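You operate a simulated robot arm through the tools that you are given. There is no shell and no other tool. Be economical: measure what you need, move in short steps, check, and stop when the job is done.

Carry out the task below with a simulated two-armed robot. There is one attempt and no reset: what you move stays moved.

Task
Replace the blown fuse on the circuit board and switch the board back on.
Fine: ignition off, main off, drain to 0 V, cover onto the cover shelf; the display gives the rating; old fuse in the scrap bin; cover back on, main on, ignition on.

The check looks at the end state, three seconds after you hand in, the way a careful person would. Anything else that was tipped, shoved, dropped, spilled or broken makes it a failure. Lids that push on must go on centred and level and be pressed home; caps that screw on are set level and turned clockwise until they are tight.

Robot
Two 7-joint arms with fingered hands on one trunk, on a base that drives. Base frame: it is fixed to the floor where the robot stands at the start and does not move with it; the origin is under the middle of the robot, x ahead of it, y to its left, z up. Readings come in m, degrees, newtons and seconds.
The left shoulder is at the start at [0.026, 0.182, 1.379], the right one opposite. With the tool pointing down near the work surface each hand reaches from about 0.1 to 0.74 m from the robot's upright axis, wherever it stands, measured 20 degrees to its own side. Places, roughly: 30 amp socket of the fuse shelf [0.2, 0.2, 0.9]; bus display of the circuit board [0.7, 0, 1.1]; circuit board [0.5, 0.1, 1.2]; cover shelf [0.8, -0.2, 0.7]; drain button of the circuit board [0.7, 0, 1]; ignition switch of the circuit board [0.6, 0, 1.4]; main switch of the circuit board [0.6, 0.1, 1.1]; posts over the fuses [0.2, 0.2, 0.9]; scrap bin of the fuse shelf [0.6, -0.1, 0.9]. Payload 3.8 kg a hand.
The TCP of each hand is the grasp point between the finger pads, 0.03 m short of the fingertips. In the tool frame z runs along the fingers and y along their closing line. The gripper opens to 0.104 m. The gripper's body begins 0.035 m behind the TCP. The gripper is a hand of 4 fingers: y runs from the thumb to the fingers, the wrist lies at [-0.017, -0.104, -0.178] in the tool frame, and closing takes about 1.5 s.
Orientation is that of the tool frame in the base frame, as a unit quaternion [w, x, y, z]. With the fingers straight down and the wrist toward the robot, the tool's x, y and z point along [0, 1, 0], [1, 0, 0] and [0, 0, -1] of the base frame.

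Tools
- The arms move only by the tool nudge_tool. It takes "left_targets", "right_targets" or both (then of equal length, played together; a hand with none holds still); each is a list of rows, each a list of 6 numbers: the turn, a rotation vector about the base's x, y, z in degrees, then the shift along the base's x, y, z in m. In form: [[wx, wy, wz, tx, ty, tz], ...]. A call has 1 to 10 rows; each row shifts and turns the commanded pose from where the row before left it. "left_grip" and "right_grip" are, for a hand that has rows, the gripper command, from -1 (shut) to 1 (fully open), values between in proportion, set as the call begins (left out, the last holds). Each row takes 0.2 s and may step no farther than 0.05 m and 8.6 degrees from the row before; otherwise, or with a gripper value out of range, the whole call is refused. Where a pose cannot be reached the arm comes as near as it can. A force on the tool above 40 N (or 10 N above the force at the start of the call, whichever is more), or a blocked arm, ends the call early, and 0.2 s more pass. The fingers move at their own pace (about 0.072 m/s each) and stop on an object; they squeeze with about 22 N. The grip force told is the motor's: it shows also when the fingers shut on nothing. Time passes only in rows, and 0.2 s behind the last, so rows that do not move let the fingers close. It gives the time, the measured TCP pose, the force on the tool (base axes), the opening and the grip force at its end, in the units of the frame above (readings bear some noise), with the torque about the TCP (base axes, N m) and any sound that the robot's microphone picked up, and new pictures: "pictures" is both (left out), scene, wrist or none (wrist: the cameras of the hands that moved).
- Cameras (640 x 400 px; columns grow to the right, rows downward): "scene" is now at [0.1052, -0.0112, 1.5551]; the picture's right is [-0.12, -0.99, 0.00], its down [-0.60, 0.07, -0.80] and it looks along [0.79, -0.10, -0.60] (base axes); focal length 214 px, centre (320, 200). "left" rides on the left gripper at [-0.066, -0.09, -0.126] in its tool frame; the picture's right is [-0.78, -0.30, 0.56], its down [0.57, -0.70, 0.42] and it looks along [0.26, 0.65, 0.71] (tool axes); focal length 275 px, centre (320, 200). "right" rides on the right gripper at [0.066, -0.09, -0.126] in its tool frame; the picture's right is [-0.78, 0.30, -0.56], its down [-0.57, -0.70, 0.42] and it looks along [-0.26, 0.65, 0.71] (tool axes); focal length 275 px, centre (320, 200). There is no depth. A picture from a camera that has moved, and an enlarged one, comes with that camera's place and axes in the base frame and with its lens.
- lift_body(by): slides the trunk up (or, below 0, down) by that many m; the arms and the scene camera ride with it, the base frame stays. It gives what a move gives, with no picture.
- roll_base(legs): drives the robot by 1 to 6 legs, each [ahead, left, turn to the left] in m, m and degrees, along the robot's own axes; the way and the turn of a leg run together, so that a leg with both is an arc; at most 1.5 m and 180 degrees a leg. The arms and the cameras ride along, it lands a little off, and it stops where it bumps. It gives what a move gives, and a new picture of the scene camera.
- curl_fingers(index, middle, ring, thumb_bend, thumb_turn, hand): sets how far each is bent, from 0 (flat) to 1 (curled in); at 0.3 the hand is open as for a grip, at 0.7 the pads meet at the TCP. One left out holds its place. A second passes; each finger stops where it meets its share of the squeeze, and holds until it gets a number again. A gripper value or a shape takes the hand back. It gives what a move gives, with no picture; readings hold the bend of each and the force on the fingers (four entries, about 0 where the hand has none), thumb and palm. thumb_turn goes from beside the hand (0) to across from the fingers (1), as for a grip.
- preshape(shape, hand): the hand has 4 fingers and takes this shape, open, in about a second: jaw (thumb against the fingers, like two jaws); tri (thumb and two fingers); tip (a fingertip pinch); poke (one finger out to press); point (the index stretched); flat (the hand flat); cup (the hand cupped); fist (a fist). The gripper value then closes the fingers along that shape, each until it touches; the sizes above hold for jaw. It gives what a move gives, with no picture.
- turn_head(pan, tilt): turns the head with the scene camera to pan (to the left, within 86 degrees either way) and tilt (down, from -29 to 69), counted from straight ahead of the robot. It gives what a move gives, and a new picture of the scene camera.
- zoom(camera, box): a new picture of the part [left, top, right, bottom] of that camera's present view, enlarged. It takes no simulated time.
- sign_off(): hands the job in; it is judged then, once.

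Go step by step. Nothing tells you exact positions but the pictures and the camera data: compare them with the known pose of the tool, close in by small moves and look again before you grip or let go. The budget is 120 turns and 260 pictures, counting those below and the enlarged ones. Unless the task says otherwise, let go and move clear before handing in, and close with one line.

The tools are called after "Call:" by a JSON object that holds its "method" and its "body". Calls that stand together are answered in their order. nudge_tool: Moves the arms, as the interface text tells. Its arguments: {"type":"object","properties":{"left_targets":{"type":"array","items":{"type":"array","items":{"type":"number"}}},"left_grip":{"type":"number"},"right_targets":{"type":"array","items":{"type":"array","items":{"type":"number"}}},"right_grip":{"type":"number"},"pictures":{"type":"string","enum":["both","scene","wrist","none"]}},"required":[]} The other tools are called the same way: lift_body (by) slides the trunk up or down; preshape (shape, hand) gives the hand a shape; curl_fingers (index, middle, ring, thumb_bend, thumb_turn, hand) moves the fingers one by one; roll_base (legs) drives the base; turn_head (pan, tilt) turns the head that bears the scene camera; zoom (camera, box) takes an enlarged picture of a part of a camera's view; sign_off () hands the job in.

At the start:

```text
clock: 0.0
left_eef_pos: [0.2631, 0.1449, 1.0002]
left_orientation: [0.0, 0.706, 0.709, 0.001]
left_force: [-0.3, -0.7, -0.5]
left_moment: [-0.03, 0.0, -0.01]
left_opening: 0.1037
left_gripper_force: 0.0
left_shape: jaw
left_bend: [0.3, 0.3, 0.3, 0.3, 0.97]
left_finger forces: [0.1, 0.0, 0.0, 0.1, 0.1, 0.0]
right_eef_pos: [0.4725, -0.1205, 1.5649]
right_orientation: [0.0, 0.708, 0.707, 0.0]
right_force: [-0.3, -0.6, -0.5]
right_moment: [0.0, 0.01, -0.01]
right_opening: 0.1035
right_gripper_force: 0.1
right_shape: jaw
right_bend: [0.3, 0.3, 0.3, 0.3, 0.97]
right_finger forces: [0.0, 0.1, 0.1, 0.0, 0.0, 0.0]
trunk travel left (down, up): [-0.529, 0.227]
robot x, y, heading: [0.0026, 0.0013, 0.1]
head pan, tilt: [-7.1, 37.0]
```

scene: 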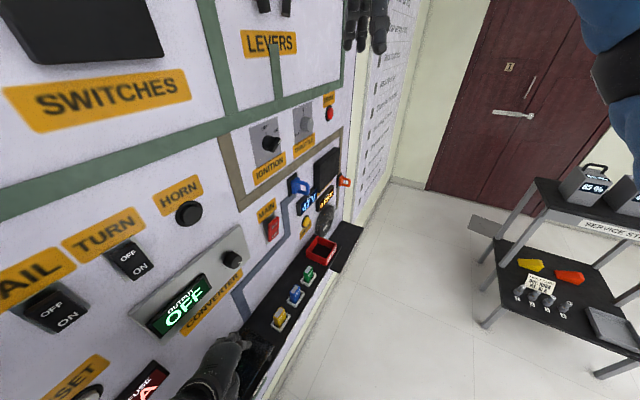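
right: 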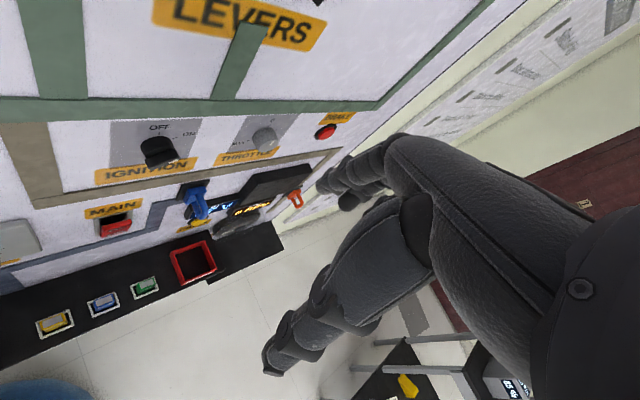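
left: 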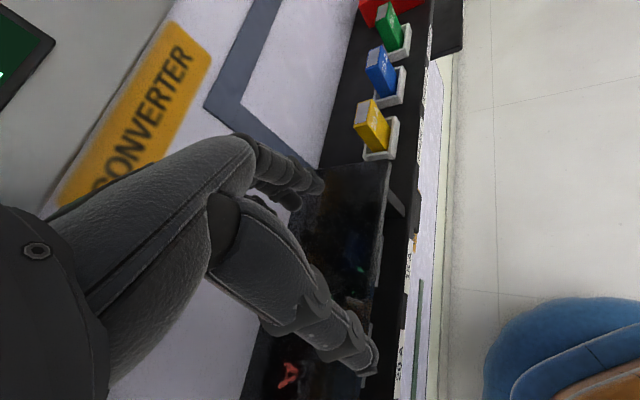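

I see a panel wall running along the robot's left front, with the ignition, main switch, fuse cover, display and a black shelf with fuses. I'll zoom in for the details before I move.

Call:
{"method": "zoom", "body": {"camera": "scene", "box": [220, 80, 380, 260]}}

Call:
{"method": "zoom", "body": {"camera": "right", "box": [80, 100, 340, 260]}}

Call:
{"method": "zoom", "body": {"camera": "scene", "box": [220, 200, 380, 400]}}

Call:
{"method": "turn_head", "body": {"pan": 20, "tilt": 30}}

```text
2.22 times, centred on (300, 170) of scene
camera zoom: at [0.1052, -0.0112, 1.5551], right [-0.12, -0.99, 0.0], down [-0.6, 0.07, -0.8], along [0.79, -0.1, -0.6], focal length 477 px, centre (364, 267)
```

zoom: 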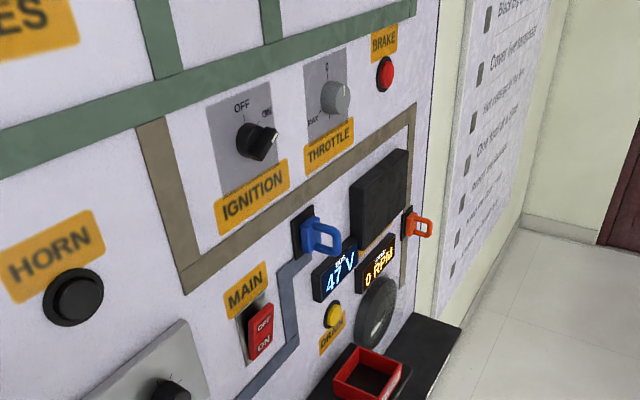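

```text
2.46 times, centred on (210, 180) of right
camera zoom: at [0.3824, -0.0543, 1.6913], right [0.3, -0.78, 0.56], down [-0.7, -0.57, -0.42], along [0.65, -0.26, -0.71], focal length 678 px, centre (591, 249)
```

zoom: 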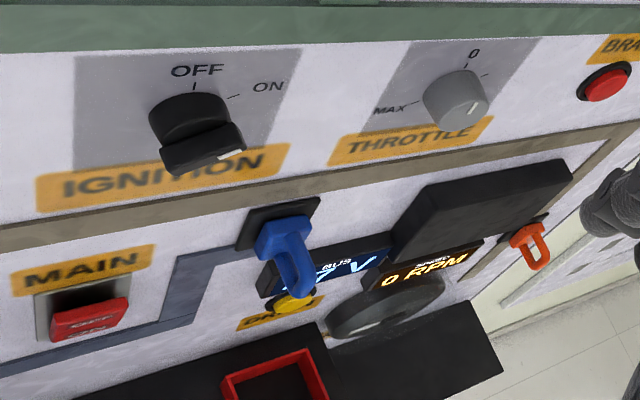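

```text
2.00 times, centred on (300, 300) of scene
camera zoom: at [0.1052, -0.0112, 1.5551], right [-0.12, -0.99, 0.0], down [-0.6, 0.07, -0.8], along [0.79, -0.1, -0.6], focal length 429 px, centre (360, 0)
```

zoom: 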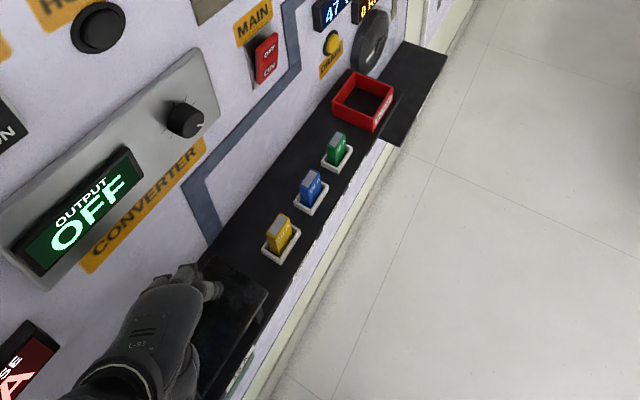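

```text
clock: 0.9
left_eef_pos: [0.2626, 0.1446, 0.9994]
left_orientation: [-0.001, 0.706, 0.708, 0.001]
left_force: [0.4, -0.8, 0.3]
left_moment: [-0.02, 0.0, 0.01]
left_opening: 0.1035
left_gripper_force: 0.1
left_shape: jaw
left_bend: [0.3, 0.3, 0.3, 0.3, 0.97]
left_finger forces: [0.0, 0.0, 0.0, 0.0, 0.0, 0.0]
right_eef_pos: [0.4721, -0.1208, 1.5652]
right_orientation: [-0.001, 0.707, 0.707, 0.0]
right_force: [-0.5, 1.0, -0.3]
right_moment: [-0.03, 0.01, 0.01]
right_opening: 0.1037
right_gripper_force: 0.0
right_shape: jaw
right_bend: [0.3, 0.3, 0.3, 0.3, 0.97]
right_finger forces: [0.0, 0.0, 0.0, 0.0, 0.1, 0.1]
trunk travel left (down, up): [-0.529, 0.227]
robot x, y, heading: [0.002, 0.0026, 0.3]
head pan, tilt: [20.0, 30.0]
camera scene: at [0.1039, 0.0303, 1.5659], right [0.34, -0.94, 0.0], down [-0.47, -0.17, -0.87], along [0.81, 0.3, -0.5], focal length 214 px, centre (320, 200)
```

scene: 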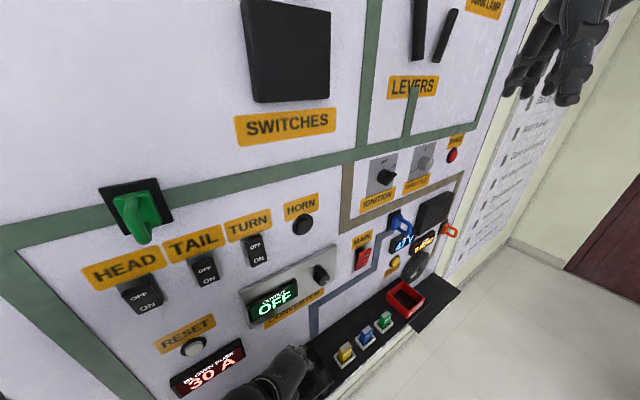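

The display says BLOWN FUSE 30 A. The panel runs along about (0.81, -0.58), and its face is about 0.38 m from the robot's axis. I'll lift the left hand clear and draw the right hand back, then move to face the wall.

Call:
{"method": "nudge_tool", "body": {"left_targets": [[0, 0, 0, 0, 0, 0.05], [0, 0, 0, 0, 0, 0.05], [0, 0, 0, 0, 0, 0.05], [0, 0, 0, -0.01, -0.01, 0.045], [0, 0, 0, -0.01, -0.01, 0.045], [0, 0, 0, -0.01, -0.01, 0.045]], "right_targets": [[0, 0, 0, -0.03, 0, -0.03], [0, 0, 0, -0.03, -0.01, -0.03], [0, 0, 0, -0.03, -0.01, -0.03], [0, 0, 0, -0.02, -0.01, -0.03], [0, 0, 0, -0.01, -0.01, -0.02], [0, 0, 0, 0, -0.01, -0.02]]}}

Call:
{"method": "turn_head", "body": {"pan": -75, "tilt": 40}}

```text
clock: 1.9
left_eef_pos: [0.3163, 0.1423, 1.0928]
left_orientation: [-0.072, 0.705, 0.703, 0.066]
left_force: [-1.1, 0.0, -0.6]
left_moment: [0.01, 0.0, -0.02]
left_opening: 0.1041
left_gripper_force: 0.0
left_shape: jaw
left_bend: [0.3, 0.3, 0.3, 0.3, 0.97]
left_finger forces: [0.0, 0.1, 0.1, 0.0, 0.0, 0.2]
left hand out of reach, approached as far as the arm can: row 1, 2, 3, 4
right_eef_pos: [0.3712, -0.1462, 1.4601]
right_orientation: [-0.001, 0.707, 0.707, 0.0]
right_force: [0.4, -0.1, -0.3]
right_moment: [-0.01, 0.0, -0.03]
right_opening: 0.1038
right_gripper_force: 0.0
right_shape: jaw
right_bend: [0.3, 0.3, 0.3, 0.3, 0.97]
right_finger forces: [0.1, 0.1, 0.1, 0.0, 0.0, 0.0]
trunk travel left (down, up): [-0.529, 0.227]
robot x, y, heading: [0.0008, 0.0043, -0.3]
head pan, tilt: [20.0, 30.0]
stopped in row 4 (left hand): the arm was blocked; the commanded pose is now the measured one
camera scene: at [0.1044, 0.0295, 1.5659], right [0.34, -0.94, 0.0], down [-0.47, -0.17, -0.87], along [0.81, 0.3, -0.5], focal length 214 px, centre (320, 200)
camera right: at [0.2829, -0.0808, 1.5864], right [0.3, -0.78, 0.56], down [-0.7, -0.57, -0.42], along [0.65, -0.26, -0.71], focal length 275 px, centre (320, 200)
camera left: at [0.2275, 0.0549, 1.205], right [-0.3, -0.65, -0.69], down [-0.7, 0.65, -0.3], along [0.64, 0.4, -0.65], focal length 275 px, centre (320, 200)
```

scene: 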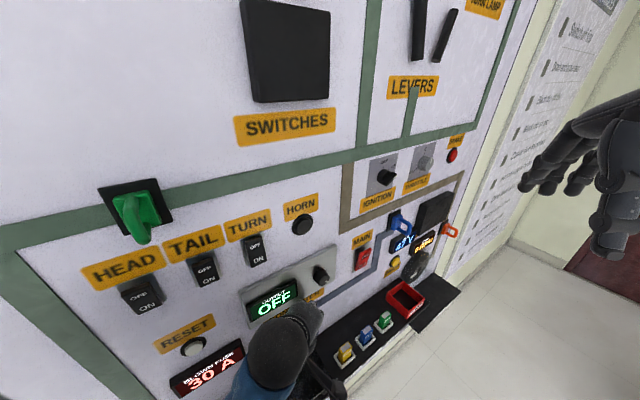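
right: 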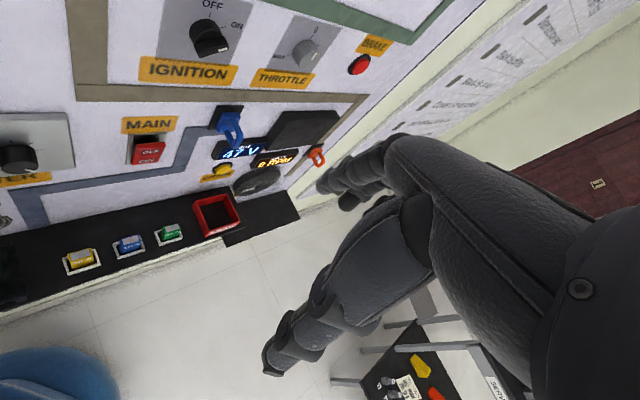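
left: 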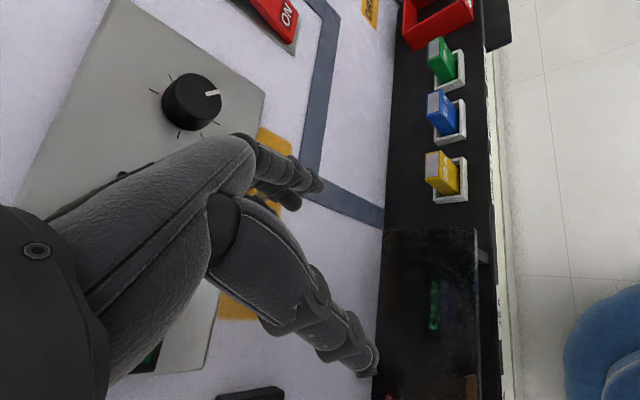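

```text
clock: 3.6
left_eef_pos: [0.3166, 0.1429, 1.0921]
left_orientation: [-0.072, 0.705, 0.703, 0.065]
left_force: [-0.1, -0.2, -0.8]
left_moment: [0.01, -0.01, 0.0]
left_opening: 0.1042
left_gripper_force: 0.0
left_shape: jaw
left_bend: [0.3, 0.3, 0.3, 0.3, 0.97]
left_finger forces: [0.0, 0.0, 0.0, 0.0, 0.0, 0.0]
right_eef_pos: [0.3699, -0.1476, 1.4602]
right_orientation: [0.001, 0.707, 0.708, 0.001]
right_force: [0.3, -0.8, -0.1]
right_moment: [-0.01, 0.0, -0.01]
right_opening: 0.1039
right_gripper_force: 0.1
right_shape: jaw
right_bend: [0.3, 0.3, 0.3, 0.3, 0.97]
right_finger forces: [0.0, 0.0, 0.0, 0.1, 0.1, 0.1]
trunk travel left (down, up): [-0.529, 0.227]
robot x, y, heading: [0.0019, 0.0029, 0.0]
head pan, tilt: [-75.0, 40.0]
camera scene: at [0.041, -0.0826, 1.5506], right [-0.97, -0.26, 0.0], down [-0.17, 0.62, -0.77], along [0.2, -0.74, -0.64], focal length 214 px, centre (320, 200)
```

scene: 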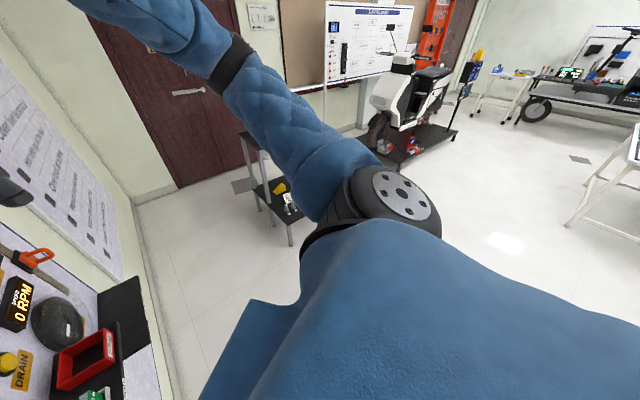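

The floor to the right is free. I'll back away from the wall and turn to face it squarely.

Call:
{"method": "roll_base", "body": {"legs": [[0.2, -0.45, 0], [0, 0, 54]]}}

Call:
{"method": "turn_head", "body": {"pan": 0, "tilt": 40}}

```text
clock: 8.9
left_eef_pos: [0.278, -0.122, 1.0928]
left_orientation: [-0.093, 0.323, 0.941, 0.028]
left_force: [0.2, 0.0, 0.1]
left_moment: [0.02, -0.01, 0.02]
left_opening: 0.1038
left_gripper_force: 0.1
left_shape: jaw
left_bend: [0.3, 0.3, 0.3, 0.3, 0.97]
left_finger forces: [0.0, 0.1, 0.0, 0.1, 0.0, 0.0]
right_eef_pos: [0.5404, -0.2558, 1.4605]
right_orientation: [0.0, 0.322, 0.947, 0.0]
right_force: [0.0, -0.5, 0.3]
right_moment: [0.0, 0.0, 0.0]
right_opening: 0.1036
right_gripper_force: 0.0
right_shape: jaw
right_bend: [0.3, 0.3, 0.3, 0.3, 0.97]
right_finger forces: [0.0, 0.0, 0.1, 0.1, 0.0, 0.0]
trunk travel left (down, up): [-0.529, 0.227]
robot x, y, heading: [0.1975, -0.4571, 52.2]
head pan, tilt: [-75.0, 40.0]
camera scene: at [0.2884, -0.4792, 1.5506], right [-0.39, -0.92, 0.0], down [-0.59, 0.25, -0.77], along [0.71, -0.3, -0.64], focal length 214 px, centre (320, 200)
```

scene: 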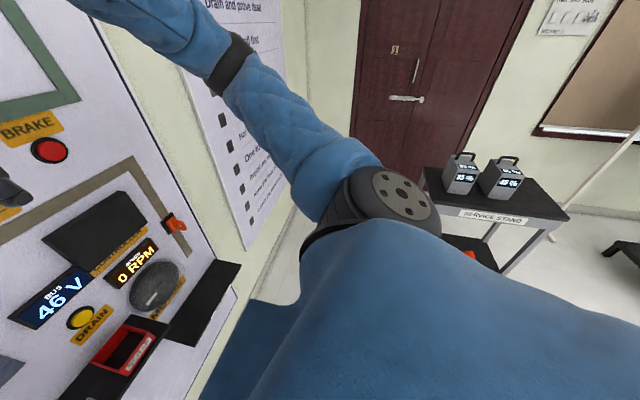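

```text
clock: 10.3
left_eef_pos: [0.2781, -0.123, 1.0927]
left_orientation: [-0.094, 0.323, 0.941, 0.027]
left_force: [0.3, -0.1, 0.5]
left_moment: [0.0, 0.01, -0.01]
left_opening: 0.104
left_gripper_force: 0.2
left_shape: jaw
left_bend: [0.3, 0.3, 0.3, 0.3, 0.97]
left_finger forces: [0.0, 0.0, 0.1, 0.0, 0.1, 0.0]
right_eef_pos: [0.5408, -0.2563, 1.4606]
right_orientation: [0.0, 0.322, 0.947, 0.0]
right_force: [-0.7, 0.2, -0.4]
right_moment: [0.01, 0.0, 0.01]
right_opening: 0.1038
right_gripper_force: 0.0
right_shape: jaw
right_bend: [0.3, 0.3, 0.3, 0.3, 0.97]
right_finger forces: [0.0, 0.1, 0.0, 0.0, 0.0, 0.0]
trunk travel left (down, up): [-0.529, 0.227]
robot x, y, heading: [0.1962, -0.4599, 52.4]
head pan, tilt: [0.0, 40.0]
camera scene: at [0.262, -0.3793, 1.5506], right [0.79, -0.61, 0.0], down [-0.39, -0.51, -0.77], along [0.47, 0.61, -0.64], focal length 214 px, centre (320, 200)
```

scene: 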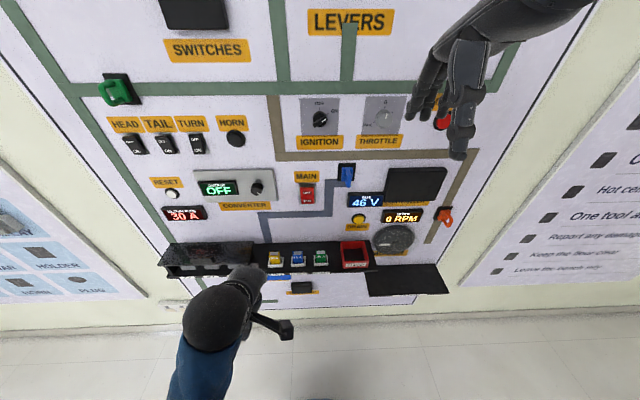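

Now I'm facing the board squarely. I'll zoom in to read the shelf, the fuses and the controls.

Call:
{"method": "zoom", "body": {"camera": "scene", "box": [150, 220, 310, 320]}}

Call:
{"method": "zoom", "body": {"camera": "scene", "box": [240, 220, 460, 320]}}

Call:
{"method": "zoom", "body": {"camera": "scene", "box": [280, 85, 440, 215]}}

```text
4.00 times, centred on (230, 270) of scene
camera zoom: at [0.262, -0.3793, 1.5506], right [0.79, -0.61, 0.0], down [-0.39, -0.51, -0.77], along [0.47, 0.61, -0.64], focal length 858 px, centre (680, -80)
```

zoom: 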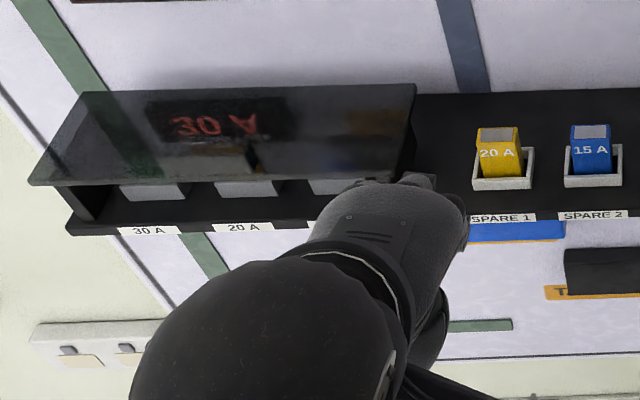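

```text
2.91 times, centred on (350, 270) of scene
camera zoom: at [0.262, -0.3793, 1.5506], right [0.79, -0.61, 0.0], down [-0.39, -0.51, -0.77], along [0.47, 0.61, -0.64], focal length 624 px, centre (233, -4)
```

zoom: 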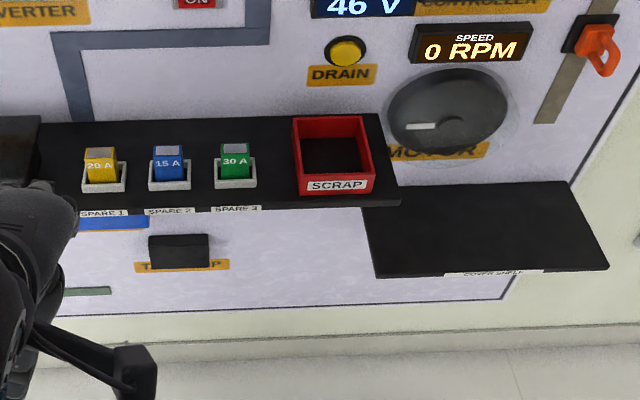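

```text
3.08 times, centred on (360, 150) of scene
camera zoom: at [0.262, -0.3793, 1.5506], right [0.79, -0.61, 0.0], down [-0.39, -0.51, -0.77], along [0.47, 0.61, -0.64], focal length 660 px, centre (197, 354)
```

zoom: 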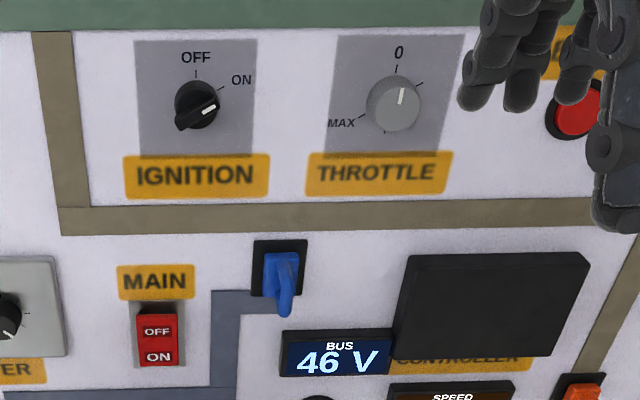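

Spare 3 (green) is the 30 A fuse, and the 30 A socket is at the far left under the cover. First the ignition: I'll set a fingertip pinch on the right hand and pitch it forward, towards the knob at about (0.585, 0.045, 1.367).

Call:
{"method": "preshape", "body": {"hand": "right", "shape": "tip"}}

Call:
{"method": "nudge_tool", "body": {"right_targets": [[6.83, -5.25, 0, 0.003, 0.004, -0.008], [6.83, -5.25, 0, 0.003, 0.004, -0.008], [6.83, -5.25, 0, 0.003, 0.004, -0.008], [6.83, -5.25, 0, 0.003, 0.004, -0.008], [6.83, -5.25, 0, 0.003, 0.004, -0.008], [6.83, -5.25, 0, 0.003, 0.004, -0.008], [6.83, -5.25, 0, 0.003, 0.004, -0.008], [6.83, -5.25, 0, 0.003, 0.004, -0.008], [6.83, -5.25, 0, 0.003, 0.004, -0.008], [6.83, -5.25, 0, 0.003, 0.004, -0.008]]}}

```text
clock: 11.2
left_eef_pos: [0.2768, -0.1217, 1.0922]
left_orientation: [-0.093, 0.323, 0.942, 0.027]
left_force: [0.2, -0.2, 0.0]
left_moment: [0.01, 0.0, 0.01]
left_opening: 0.1038
left_gripper_force: 0.0
left_shape: jaw
left_bend: [0.3, 0.3, 0.3, 0.3, 0.97]
left_finger forces: [0.0, 0.0, 0.0, 0.0, 0.0, 0.1]
right_eef_pos: [0.5416, -0.2575, 1.4599]
right_orientation: [-0.001, 0.323, 0.946, 0.0]
right_force: [0.4, -0.1, 0.2]
right_moment: [-0.02, -0.02, 0.0]
right_opening: 0.104
right_gripper_force: 0.1
right_shape: tip
right_bend: [0.3, 0.98, 0.99, 0.3, 0.97]
right_finger forces: [0.0, 0.1, 0.0, 0.1, 0.1, 0.1]
trunk travel left (down, up): [-0.529, 0.227]
robot x, y, heading: [0.198, -0.462, 52.5]
head pan, tilt: [0.0, 40.0]
```

```text
clock: 13.4
left_eef_pos: [0.2756, -0.1216, 1.0934]
left_orientation: [-0.093, 0.322, 0.942, 0.027]
left_force: [-0.2, 0.8, -0.9]
left_moment: [-0.04, -0.03, -0.01]
left_opening: 0.104
left_gripper_force: 0.2
left_shape: jaw
left_bend: [0.3, 0.3, 0.3, 0.3, 0.97]
left_finger forces: [0.0, 0.0, 0.1, 0.0, 0.0, 0.0]
right_eef_pos: [0.5437, -0.1321, 1.4473]
right_orientation: [0.22, 0.236, 0.693, 0.644]
right_force: [-0.5, 0.6, -0.9]
right_moment: [-0.01, 0.03, -0.05]
right_opening: 0.1038
right_gripper_force: 0.0
right_shape: tip
right_bend: [0.31, 0.98, 0.99, 0.3, 0.97]
right_finger forces: [0.0, 0.0, 0.0, 0.1, 0.0, 0.1]
right hand out of reach, approached as far as the arm can: row 4, 5, 6, 7, 9, 10
trunk travel left (down, up): [-0.529, 0.227]
robot x, y, heading: [0.2023, -0.4587, 52.5]
head pan, tilt: [0.0, 40.0]
camera scene: at [0.2582, -0.3772, 1.5506], right [0.79, -0.61, 0.0], down [-0.39, -0.51, -0.77], along [0.47, 0.61, -0.64], focal length 214 px, centre (320, 200)
camera right: at [0.4128, -0.1955, 1.3674], right [0.29, -0.9, 0.34], down [0.68, -0.06, -0.73], along [0.67, 0.44, 0.59], focal length 275 px, centre (320, 200)
```

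scene: 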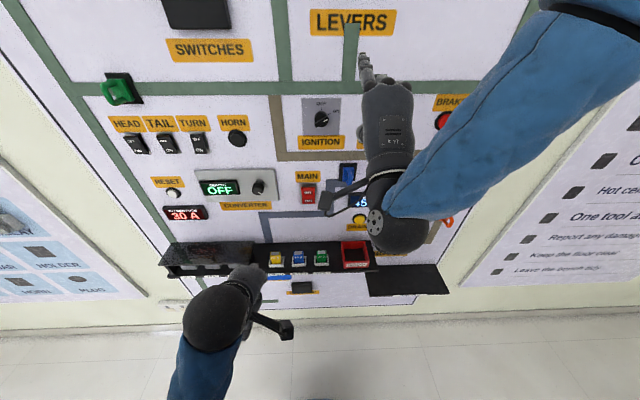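
right: 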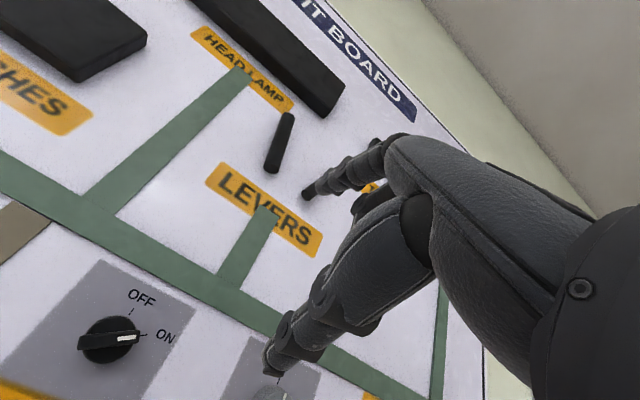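

The ignition pointer is at ON. I'll carry the right hand over to stand off in front of the knob, rolled so the pinch straddles the pointer bar.

Call:
{"method": "nudge_tool", "body": {"right_targets": [[-2.88, -5.32, 0.3, -0.0056, 0.0411, -0.0026], [-2.88, -5.32, 0.3, -0.0056, 0.0411, -0.0026], [-2.88, -5.32, 0.3, -0.0056, 0.0411, -0.0026], [-2.88, -5.32, 0.3, -0.0056, 0.0411, -0.0026], [-2.88, -5.32, 0.3, -0.0056, 0.0411, -0.0026], [0, 0, 0, 0, 0, 0]]}}

Call:
{"method": "zoom", "body": {"camera": "scene", "box": [240, 60, 440, 185]}}

```text
clock: 14.8
left_eef_pos: [0.2782, -0.1221, 1.0926]
left_orientation: [-0.093, 0.323, 0.941, 0.027]
left_force: [-0.4, -0.6, 0.5]
left_moment: [0.01, 0.01, -0.01]
left_opening: 0.1039
left_gripper_force: 0.2
left_shape: jaw
left_bend: [0.3, 0.3, 0.3, 0.3, 0.97]
left_finger forces: [0.1, 0.0, 0.0, 0.1, 0.1, 0.0]
right_eef_pos: [0.4548, 0.0435, 1.479]
right_orientation: [0.392, 0.054, 0.707, 0.585]
right_force: [0.1, 0.1, -0.4]
right_moment: [-0.01, 0.0, 0.01]
right_opening: 0.1038
right_gripper_force: 0.0
right_shape: tip
right_bend: [0.31, 0.98, 0.99, 0.3, 0.97]
right_finger forces: [0.1, 0.0, 0.0, 0.0, 0.2, 0.1]
right hand out of reach, approached as far as the arm can: row 1, 2, 3, 4, 5
trunk travel left (down, up): [-0.529, 0.227]
robot x, y, heading: [0.1946, -0.4629, 52.6]
head pan, tilt: [0.0, 40.0]
camera scene: at [0.2618, -0.3784, 1.5505], right [0.79, -0.61, 0.0], down [-0.39, -0.51, -0.77], along [0.47, 0.61, -0.64], focal length 214 px, centre (320, 200)
camera right: at [0.3664, -0.0473, 1.3705], right [0.07, -0.76, 0.64], down [0.92, -0.19, -0.33], along [0.38, 0.62, 0.69], focal length 275 px, centre (320, 200)
```

scene: 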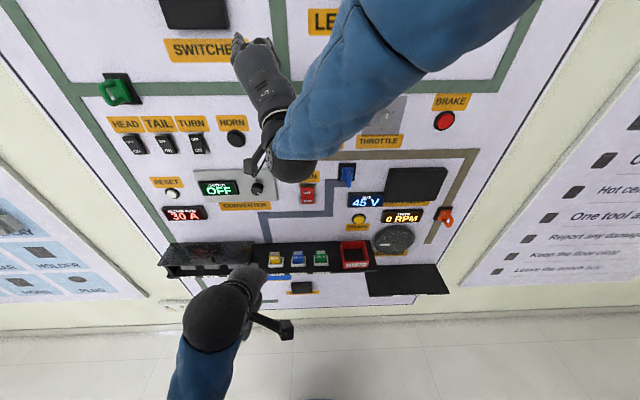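
right: 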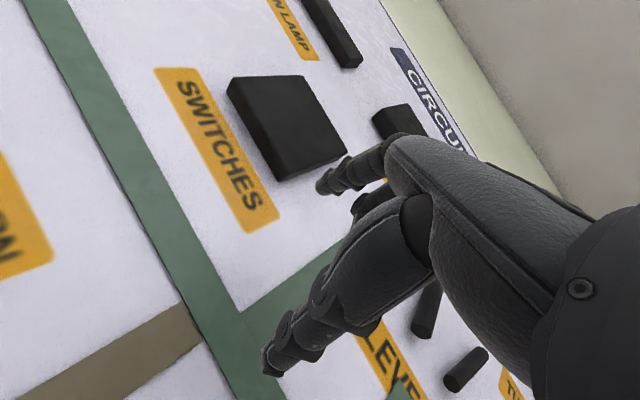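

```text
3.20 times, centred on (340, 122) of scene
camera zoom: at [0.2618, -0.3784, 1.5505], right [0.79, -0.61, 0.0], down [-0.39, -0.51, -0.77], along [0.47, 0.61, -0.64], focal length 686 px, centre (256, 448)
```

zoom: 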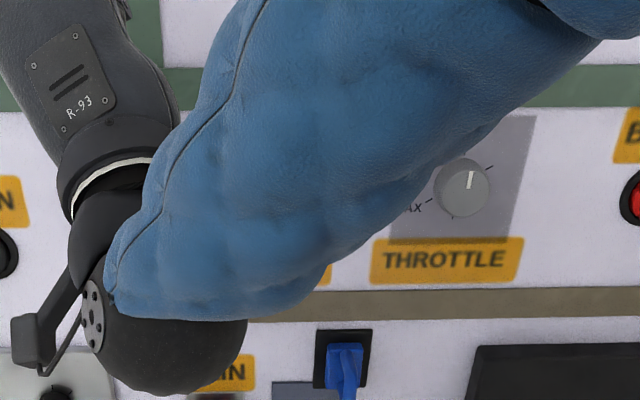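

That pose is too cramped for the right arm. I'll shift the base back and left so the right shoulder faces the ignition.

Call:
{"method": "roll_base", "body": {"legs": [[-0.1, 0, 0], [0, 0.17, 1.5]]}}

```text
clock: 17.1
left_eef_pos: [0.0697, -0.0971, 1.093]
left_orientation: [-0.094, 0.309, 0.946, 0.025]
left_force: [0.4, 0.1, 0.1]
left_moment: [-0.04, -0.01, -0.01]
left_opening: 0.104
left_gripper_force: 0.1
left_shape: jaw
left_bend: [0.3, 0.3, 0.3, 0.3, 0.97]
left_finger forces: [0.0, 0.1, 0.0, 0.0, 0.0, 0.0]
right_eef_pos: [0.2419, 0.0723, 1.4792]
right_orientation: [0.384, 0.045, 0.708, 0.591]
right_force: [-1.0, -0.2, 0.2]
right_moment: [0.01, 0.0, -0.02]
right_opening: 0.1038
right_gripper_force: 0.1
right_shape: tip
right_bend: [0.31, 0.98, 0.99, 0.3, 0.97]
right_finger forces: [0.0, 0.0, 0.1, 0.0, 0.0, 0.0]
trunk travel left (down, up): [-0.529, 0.227]
robot x, y, heading: [0.0027, -0.4375, 54.3]
head pan, tilt: [0.0, 40.0]
camera scene: at [0.0614, -0.3536, 1.5506], right [0.81, -0.59, 0.0], down [-0.38, -0.52, -0.77], along [0.45, 0.62, -0.64], focal length 214 px, centre (320, 200)
```

scene: 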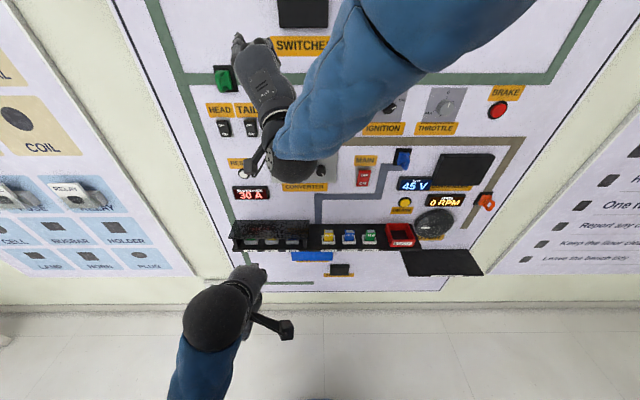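

I'm now opposite the ignition. I'll bring the right hand to a standoff 8 cm in front of the knob.

Call:
{"method": "nudge_tool", "body": {"right_targets": [[0, 0, 0, 0.037, -0.0115, -0.014], [0, 0, 0, 0.037, -0.0115, -0.014], [0, 0, 0, 0.037, -0.0115, -0.014], [0, 0, 0, 0.037, -0.0115, -0.014], [0, 0, 0, 0.037, -0.0115, -0.014], [0, 0, 0, 0.037, -0.0115, -0.014], [0, 0, 0, 0.037, -0.0115, -0.014], [0, 0, 0, 0.037, -0.0115, -0.014]]}}

```text
clock: 18.9
left_eef_pos: [0.0708, -0.098, 1.0928]
left_orientation: [-0.094, 0.309, 0.946, 0.027]
left_force: [-0.2, 0.2, -0.4]
left_moment: [-0.03, 0.03, -0.01]
left_opening: 0.1041
left_gripper_force: 0.0
left_shape: jaw
left_bend: [0.3, 0.3, 0.3, 0.3, 0.97]
left_finger forces: [0.0, 0.1, 0.0, 0.1, 0.0, 0.1]
right_eef_pos: [0.2608, -0.0467, 1.4422]
right_orientation: [0.383, 0.048, 0.708, 0.591]
right_force: [0.0, 0.0, 0.2]
right_moment: [0.01, 0.01, 0.03]
right_opening: 0.1039
right_gripper_force: 0.1
right_shape: tip
right_bend: [0.31, 0.98, 0.99, 0.3, 0.97]
right_finger forces: [0.0, 0.0, 0.0, 0.1, 0.1, 0.0]
right hand out of reach, approached as far as the arm can: row 1, 2, 3, 4, 5, 6, 7, 8
trunk travel left (down, up): [-0.529, 0.227]
robot x, y, heading: [0.0022, -0.4376, 54.4]
head pan, tilt: [0.0, 40.0]
camera scene: at [0.0631, -0.3548, 1.5506], right [0.81, -0.59, 0.0], down [-0.38, -0.52, -0.77], along [0.45, 0.62, -0.64], focal length 214 px, centre (320, 200)
camera right: at [0.1758, -0.1389, 1.3337], right [0.1, -0.76, 0.64], down [0.93, -0.17, -0.34], along [0.36, 0.63, 0.69], focal length 275 px, centre (320, 200)
```

scene: 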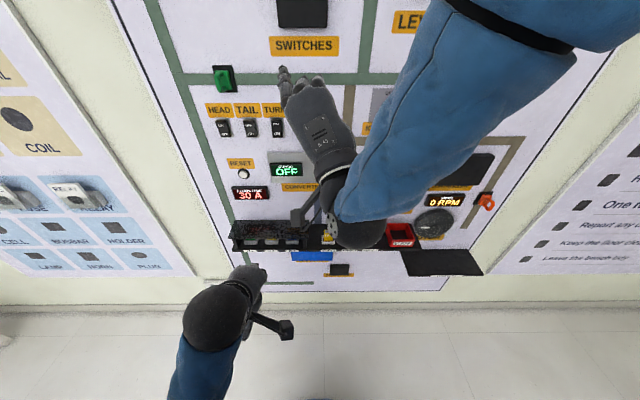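
right: 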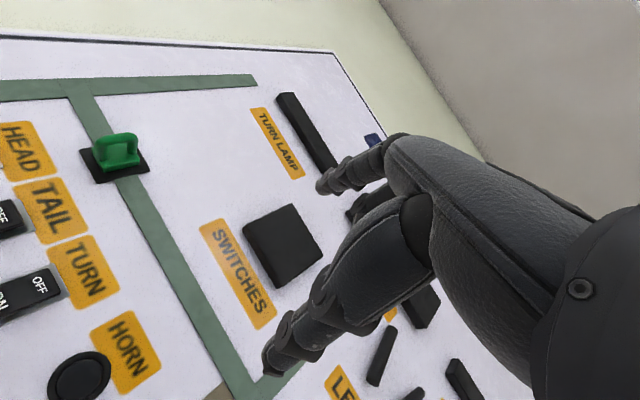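

The right hand can't roll that way, but the left hand can do it naturally (palm inward). I'll put the right hand back in a tool-down pose, then drive right so the left shoulder faces the ignition.

Call:
{"method": "nudge_tool", "body": {"right_targets": [[3.5, 4.88, 0, -0.017, -0.016, 0.008], [3.5, 4.88, 0, -0.017, -0.016, 0.008], [3.5, 4.88, 0, -0.017, -0.016, 0.008], [3.5, 4.88, 0, -0.017, -0.016, 0.008], [3.5, 4.88, 0, -0.017, -0.016, 0.008], [-7.0, 5.0, 0, -0.017, -0.016, 0.008], [-7.0, 5.0, 0, -0.017, -0.016, 0.008], [-7.0, 5.0, 0, -0.017, -0.016, 0.008], [-7.0, 5.0, 0, -0.017, -0.016, 0.008], [-7.0, 5.0, 0, -0.017, -0.016, 0.008]], "pictures": "none"}}

Call:
{"method": "nudge_tool", "body": {"right_targets": [[-7.0, 5.0, 0, 0, 0, 0], [-7.0, 5.0, 0, 0, 0, 0], [-7.0, 5.0, 0, 0, 0, 0], [-7.0, 5.0, 0, 0, 0, 0], [-7.0, 5.0, 0, 0, 0, 0], [0, 0, 0, 0, 0, 0]], "pictures": "none"}}

Call:
{"method": "roll_base", "body": {"legs": [[0, -0.36, 0], [0.03, 0, 0]]}}

```text
clock: 20.8
left_eef_pos: [0.0717, -0.0968, 1.0924]
left_orientation: [-0.094, 0.309, 0.946, 0.026]
left_force: [-0.8, 0.0, -0.1]
left_moment: [0.01, 0.02, 0.01]
left_opening: 0.1041
left_gripper_force: 0.1
left_shape: jaw
left_bend: [0.3, 0.3, 0.3, 0.3, 0.97]
left_finger forces: [0.0, 0.0, 0.0, 0.0, 0.0, 0.0]
right_eef_pos: [0.1946, -0.1579, 1.4883]
right_orientation: [0.228, 0.33, 0.797, 0.451]
right_force: [-0.5, -0.4, 0.3]
right_moment: [0.0, -0.04, 0.02]
right_opening: 0.104
right_gripper_force: 0.2
right_shape: tip
right_bend: [0.31, 0.98, 0.99, 0.3, 0.97]
right_finger forces: [0.1, 0.0, 0.0, 0.0, 0.1, 0.0]
right hand out of reach, approached as far as the arm can: row 5
trunk travel left (down, up): [-0.529, 0.227]
robot x, y, heading: [0.0006, -0.4354, 54.1]
head pan, tilt: [0.0, 40.0]
stopped in row 9 (right hand): the arm was blocked; the commanded pose is now the measured one
```

```text
clock: 22.1
left_eef_pos: [0.0707, -0.0968, 1.0924]
left_orientation: [-0.094, 0.308, 0.946, 0.026]
left_force: [-0.3, 0.3, 0.5]
left_moment: [0.01, 0.01, 0.0]
left_opening: 0.1041
left_gripper_force: 0.0
left_shape: jaw
left_bend: [0.3, 0.3, 0.3, 0.3, 0.97]
left_finger forces: [0.1, 0.1, 0.0, 0.0, 0.0, 0.1]
right_eef_pos: [0.1888, -0.1605, 1.4943]
right_orientation: [0.139, 0.336, 0.924, 0.118]
right_force: [0.3, -0.1, -0.4]
right_moment: [0.03, 0.03, 0.03]
right_opening: 0.104
right_gripper_force: 0.0
right_shape: tip
right_bend: [0.31, 0.98, 0.99, 0.3, 0.97]
right_finger forces: [0.0, 0.1, 0.1, 0.0, 0.1, 0.0]
trunk travel left (down, up): [-0.529, 0.227]
robot x, y, heading: [0.0021, -0.4334, 54.2]
head pan, tilt: [0.0, 40.0]
```

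```text
clock: 24.9
left_eef_pos: [0.3715, -0.2779, 1.0929]
left_orientation: [-0.092, 0.308, 0.947, 0.026]
left_force: [0.6, 0.5, 0.0]
left_moment: [0.0, 0.01, 0.01]
left_opening: 0.1041
left_gripper_force: 0.1
left_shape: jaw
left_bend: [0.3, 0.3, 0.3, 0.3, 0.97]
left_finger forces: [0.1, 0.0, 0.0, 0.0, 0.1, 0.0]
right_eef_pos: [0.4908, -0.3403, 1.4937]
right_orientation: [0.139, 0.335, 0.924, 0.118]
right_force: [-0.1, 0.6, 0.6]
right_moment: [0.02, -0.01, -0.02]
right_opening: 0.104
right_gripper_force: 0.1
right_shape: tip
right_bend: [0.31, 0.98, 0.99, 0.3, 0.97]
right_finger forces: [0.0, 0.0, 0.1, 0.0, 0.1, 0.0]
trunk travel left (down, up): [-0.529, 0.227]
robot x, y, heading: [0.2996, -0.6228, 53.9]
head pan, tilt: [0.0, 40.0]
camera scene: at [0.3637, -0.5352, 1.5507], right [0.81, -0.59, 0.0], down [-0.38, -0.52, -0.77], along [0.45, 0.62, -0.64], focal length 214 px, centre (320, 200)
```

scene: 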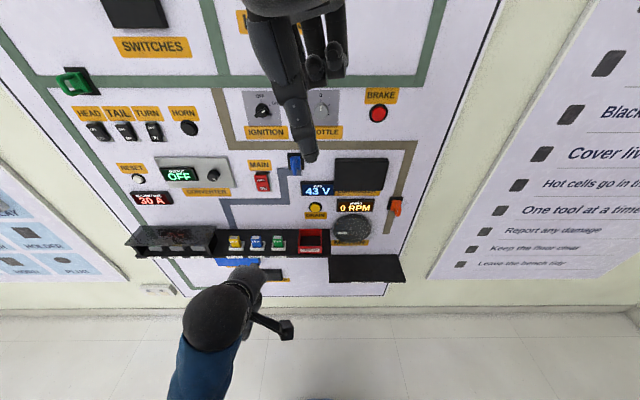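

Left shoulder is now roughly opposite the ignition. I'll set the left hand to the tip shape, raise and pitch it forward, and move the right hand aside.

Call:
{"method": "preshape", "body": {"hand": "left", "shape": "tip"}}

Call:
{"method": "nudge_tool", "body": {"left_targets": [[-3.2, -4.48, 0, 0.0144, 0.0225, 0.0274], [-3.2, -4.48, 0, 0.0144, 0.0225, 0.0274], [6.67, -4.76, 0, 0.0144, 0.0225, 0.0274], [6.67, -4.76, 0, 0.0144, 0.0225, 0.0274], [6.67, -4.76, 0, 0.0144, 0.0225, 0.0274], [6.67, -4.76, 0, 0.0144, 0.0225, 0.0274], [6.67, -4.76, 0, 0.0144, 0.0225, 0.0274], [6.67, -4.76, 0, 0.0144, 0.0225, 0.0274], [6.67, -4.76, 0, 0.0144, 0.0225, 0.0274], [6.67, -4.76, 0, 0.0144, 0.0225, 0.0274]], "right_targets": [[0, 0, 0, 0.0178, -0.0128, -0.01], [0, 0, 0, 0.0178, -0.0128, -0.01], [0, 0, 0, 0.0178, -0.0128, -0.01], [0, 0, 0, 0.0178, -0.0128, -0.01], [0, 0, 0, 0.0178, -0.0128, -0.01], [0, 0, 0, 0.0178, -0.0128, -0.01], [0, 0, 0, 0.0178, -0.0128, -0.01], [0, 0, 0, 0.0178, -0.0128, -0.01], [0, 0, 0, 0.0178, -0.0128, -0.01], [0, 0, 0, 0.0178, -0.0128, -0.01]], "pictures": "scene"}}

```text
clock: 25.8
left_eef_pos: [0.3711, -0.278, 1.0926]
left_orientation: [-0.094, 0.308, 0.947, 0.026]
left_force: [0.9, -0.4, 1.1]
left_moment: [0.0, 0.0, 0.01]
left_opening: 0.1039
left_gripper_force: 0.1
left_shape: tip
left_bend: [0.3, 0.98, 0.99, 0.3, 0.97]
left_finger forces: [0.0, 0.0, 0.1, 0.0, 0.1, 0.1]
right_eef_pos: [0.4915, -0.3422, 1.4915]
right_orientation: [0.138, 0.335, 0.925, 0.119]
right_force: [0.3, -1.0, 0.3]
right_moment: [0.01, -0.01, 0.02]
right_opening: 0.1041
right_gripper_force: 0.1
right_shape: tip
right_bend: [0.31, 0.98, 0.99, 0.3, 0.97]
right_finger forces: [0.0, 0.1, 0.0, 0.0, 0.0, 0.0]
trunk travel left (down, up): [-0.529, 0.227]
robot x, y, heading: [0.3004, -0.6171, 54.0]
head pan, tilt: [0.0, 40.0]
```

```text
clock: 26.3
left_eef_pos: [0.355, -0.2195, 1.1162]
left_orientation: [-0.112, 0.303, 0.946, 0.026]
left_force: [-0.1, -0.4, 0.5]
left_moment: [-0.01, 0.05, 0.01]
left_opening: 0.104
left_gripper_force: 0.1
left_shape: tip
left_bend: [0.31, 0.98, 0.99, 0.3, 0.97]
left_finger forces: [0.0, 0.0, 0.0, 0.0, 0.0, 0.0]
right_eef_pos: [0.5181, -0.3581, 1.4759]
right_orientation: [0.139, 0.336, 0.924, 0.118]
right_force: [0.5, 0.2, 0.0]
right_moment: [-0.02, 0.0, -0.01]
right_opening: 0.104
right_gripper_force: 0.0
right_shape: tip
right_bend: [0.31, 0.98, 0.99, 0.3, 0.97]
right_finger forces: [0.0, 0.1, 0.0, 0.1, 0.0, 0.0]
trunk travel left (down, up): [-0.529, 0.227]
robot x, y, heading: [0.3045, -0.6166, 54.2]
head pan, tilt: [0.0, 40.0]
stopped in row 2 (left hand): the arm was blocked; the commanded pose is now the measured one
camera scene: at [0.3661, -0.5344, 1.5505], right [0.81, -0.59, 0.0], down [-0.38, -0.52, -0.77], along [0.45, 0.62, -0.64], focal length 214 px, centre (320, 200)
```

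scene: 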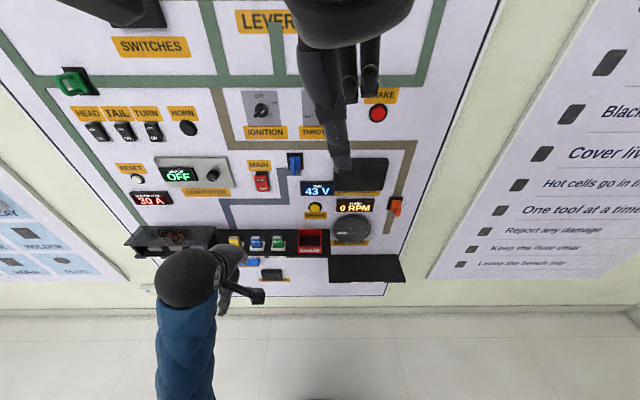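

The left arm gets blocked when it lifts close to the body. I'll extend it forward first, then raise and rotate it.

Call:
{"method": "nudge_tool", "body": {"left_targets": [[0, 0, 0, 0.02, 0.028, 0], [0, 0, 0, 0.02, 0.028, 0], [0, 0, 0, 0.02, 0.028, 0], [0, 0, 0, 0.02, 0.028, 0], [0, 0, 0, 0.01, 0.014, 0.03], [0, 0, 0, 0.0, 0.0, 0.04], [0, 0, 0, 0.0, 0.0, 0.04], [0, 0, 0, 0.0, 0.0, 0.04]], "right_targets": [[0, 0, 0, 0.0178, -0.0128, -0.01], [0, 0, 0, 0.0178, -0.0128, -0.01], [0, 0, 0, 0.0178, -0.0128, -0.01], [0, 0, 0, 0.0178, -0.0128, -0.01], [0, 0, 0, 0.0178, -0.0128, -0.01], [0, 0, 0, 0.0178, -0.0128, -0.01], [0, 0, 0, 0.0178, -0.0128, -0.01], [0, 0, 0, 0, 0, 0]], "pictures": "scene"}}

```text
clock: 28.1
left_eef_pos: [0.4446, -0.0928, 1.2678]
left_orientation: [-0.113, 0.304, 0.946, 0.025]
left_force: [0.2, -0.1, 0.1]
left_moment: [0.03, 0.0, 0.01]
left_opening: 0.1037
left_gripper_force: 0.2
left_shape: tip
left_bend: [0.31, 0.98, 0.99, 0.3, 0.97]
left_finger forces: [0.1, 0.0, 0.0, 0.0, 0.1, 0.1]
right_eef_pos: [0.6441, -0.444, 1.4044]
right_orientation: [0.14, 0.336, 0.924, 0.118]
right_force: [-0.1, -0.6, 0.5]
right_moment: [0.0, -0.01, 0.01]
right_opening: 0.104
right_gripper_force: 0.0
right_shape: tip
right_bend: [0.31, 0.98, 0.99, 0.3, 0.97]
right_finger forces: [0.0, 0.1, 0.0, 0.0, 0.1, 0.0]
trunk travel left (down, up): [-0.529, 0.227]
robot x, y, heading: [0.3057, -0.6207, 53.9]
head pan, tilt: [0.0, 40.0]
camera scene: at [0.3647, -0.5359, 1.5507], right [0.81, -0.59, 0.0], down [-0.38, -0.52, -0.77], along [0.45, 0.62, -0.64], focal length 214 px, centre (320, 200)
```

scene: 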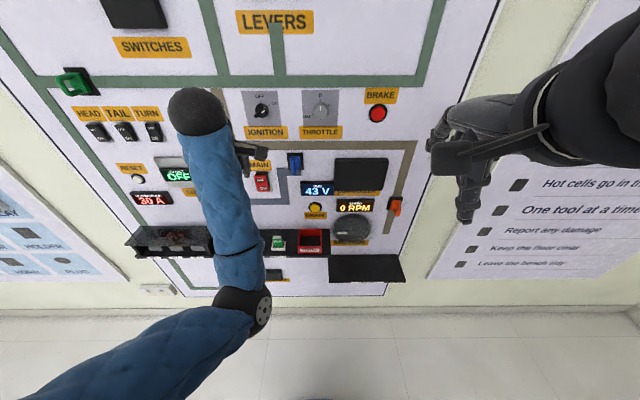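

That worked; the left arm now comes up from below with its elbow low. I'll pitch the fingers forward and then roll them.

Call:
{"method": "nudge_tool", "body": {"left_targets": [[-3.49, -4.88, 0, 0.0067, 0.0035, 0.01], [-3.49, -4.88, 0, 0.0067, 0.0035, 0.01], [6.67, -4.76, 0, 0.0067, 0.0035, 0.01], [6.67, -4.76, 0, 0.0067, 0.0035, 0.01], [6.67, -4.76, 0, 0.0067, 0.0035, 0.01], [6.67, -4.76, 0, 0.0067, 0.0035, 0.01], [6.67, -4.76, 0, 0.0067, 0.0035, 0.01], [6.67, -4.76, 0, 0.0067, 0.0035, 0.01], [6.67, -4.76, 0, 0.0067, 0.0035, 0.01], [6.67, -4.76, 0, 0.0067, 0.0035, 0.01]], "pictures": "none"}}

Call:
{"method": "nudge_tool", "body": {"left_targets": [[6.67, -4.76, 0, 0, 0, 0], [6.67, -4.76, 0, 0, 0, 0], [6.67, -4.76, 0, 0, 0, 0], [-4.36, -6.1, 0, 0, 0, 0], [-4.36, -6.1, 0, 0, 0, 0], [-4.36, -6.1, 0, 0, 0, 0], [-4.36, -6.1, 0, 0, 0, 0]]}}

```text
clock: 30.3
left_eef_pos: [0.5132, -0.0424, 1.3691]
left_orientation: [0.15, 0.252, 0.8, 0.523]
left_force: [-0.2, 0.2, 0.1]
left_moment: [0.0, 0.03, 0.02]
left_opening: 0.1041
left_gripper_force: 0.1
left_shape: tip
left_bend: [0.31, 0.98, 0.99, 0.3, 0.97]
left_finger forces: [0.0, 0.0, 0.0, 0.0, 0.0, 0.1]
left hand out of reach, approached as far as the arm can: row 1, 2
right_eef_pos: [0.6422, -0.4438, 1.4052]
right_orientation: [0.14, 0.336, 0.924, 0.118]
right_force: [0.2, -0.5, 0.3]
right_moment: [0.01, -0.01, -0.02]
right_opening: 0.104
right_gripper_force: 0.1
right_shape: tip
right_bend: [0.31, 0.98, 0.99, 0.3, 0.97]
right_finger forces: [0.0, 0.0, 0.1, 0.0, 0.0, 0.0]
trunk travel left (down, up): [-0.529, 0.227]
robot x, y, heading: [0.3025, -0.6177, 54.1]
head pan, tilt: [0.0, 40.0]
```

```text
clock: 31.5
left_eef_pos: [0.486, -0.0178, 1.3571]
left_orientation: [0.19, 0.186, 0.676, 0.688]
left_force: [-0.2, -0.6, -0.4]
left_moment: [-0.02, 0.01, -0.03]
left_opening: 0.104
left_gripper_force: 0.0
left_shape: tip
left_bend: [0.31, 0.98, 0.99, 0.3, 0.97]
left_finger forces: [0.1, 0.0, 0.0, 0.0, 0.0, 0.1]
left hand out of reach, approached as far as the arm can: row 5
right_eef_pos: [0.6414, -0.4441, 1.4057]
right_orientation: [0.139, 0.336, 0.924, 0.117]
right_force: [-0.4, -0.2, 0.3]
right_moment: [0.01, -0.03, 0.03]
right_opening: 0.1041
right_gripper_force: 0.0
right_shape: tip
right_bend: [0.31, 0.98, 0.99, 0.3, 0.97]
right_finger forces: [0.0, 0.0, 0.1, 0.0, 0.0, 0.1]
trunk travel left (down, up): [-0.529, 0.227]
robot x, y, heading: [0.3031, -0.6161, 53.8]
head pan, tilt: [0.0, 40.0]
stopped in row 5 (left hand): the arm was blocked; the commanded pose is now the measured one
camera scene: at [0.3642, -0.5349, 1.5506], right [0.81, -0.59, 0.0], down [-0.38, -0.52, -0.77], along [0.45, 0.62, -0.64], focal length 214 px, centre (320, 200)
camera left: at [0.479, -0.1574, 1.2661], right [0.95, 0.09, -0.29], down [-0.27, 0.67, -0.69], along [0.13, 0.74, 0.66], focal length 275 px, centre (320, 200)
```

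scene: 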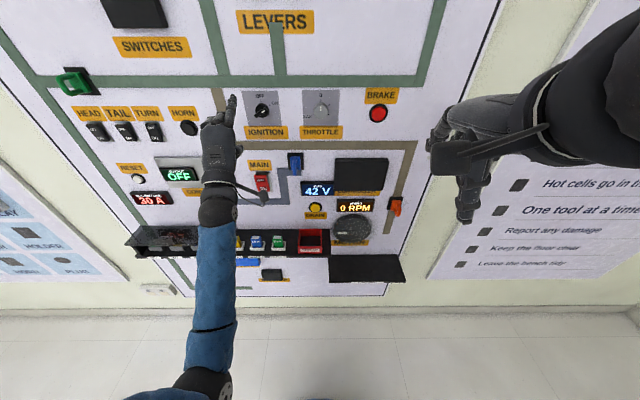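
left: 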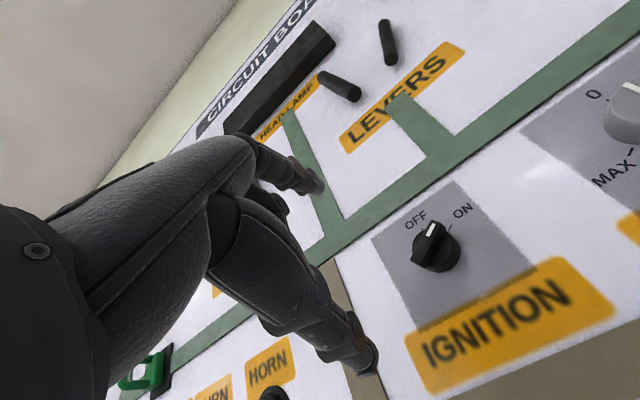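

I'll check the ignition pointer and the current hand orientation.

Call:
{"method": "zoom", "body": {"camera": "left", "box": [340, 160, 540, 300]}}

Call:
{"method": "zoom", "body": {"camera": "scene", "box": [180, 70, 360, 220]}}

```text
2.86 times, centred on (440, 230) of left
camera zoom: at [0.479, -0.1574, 1.2661], right [0.95, 0.09, -0.29], down [-0.27, 0.67, -0.69], along [0.13, 0.74, 0.66], focal length 786 px, centre (-23, 114)
```

zoom: 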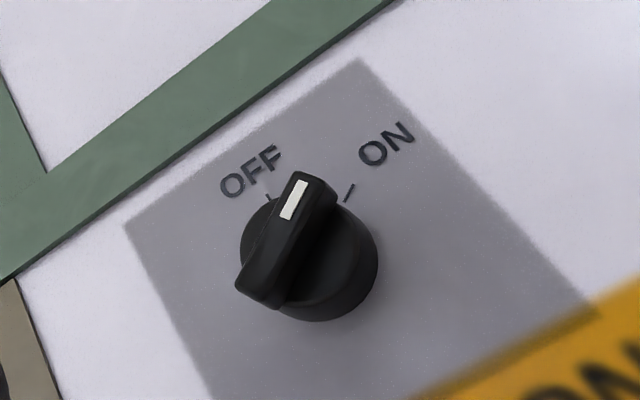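

```text
2.67 times, centred on (270, 145) of scene
camera zoom: at [0.3642, -0.5349, 1.5506], right [0.81, -0.59, 0.0], down [-0.38, -0.52, -0.77], along [0.45, 0.62, -0.64], focal length 572 px, centre (453, 347)
```

zoom: 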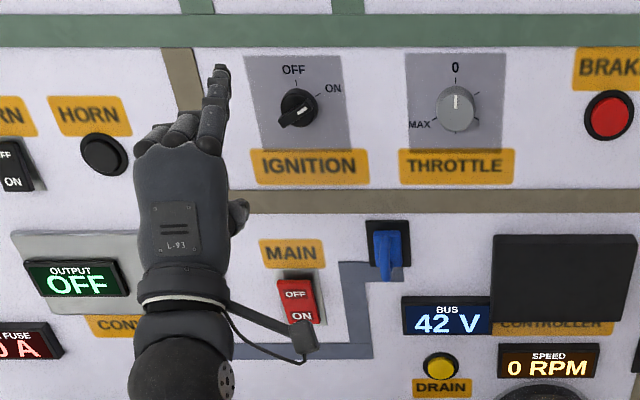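

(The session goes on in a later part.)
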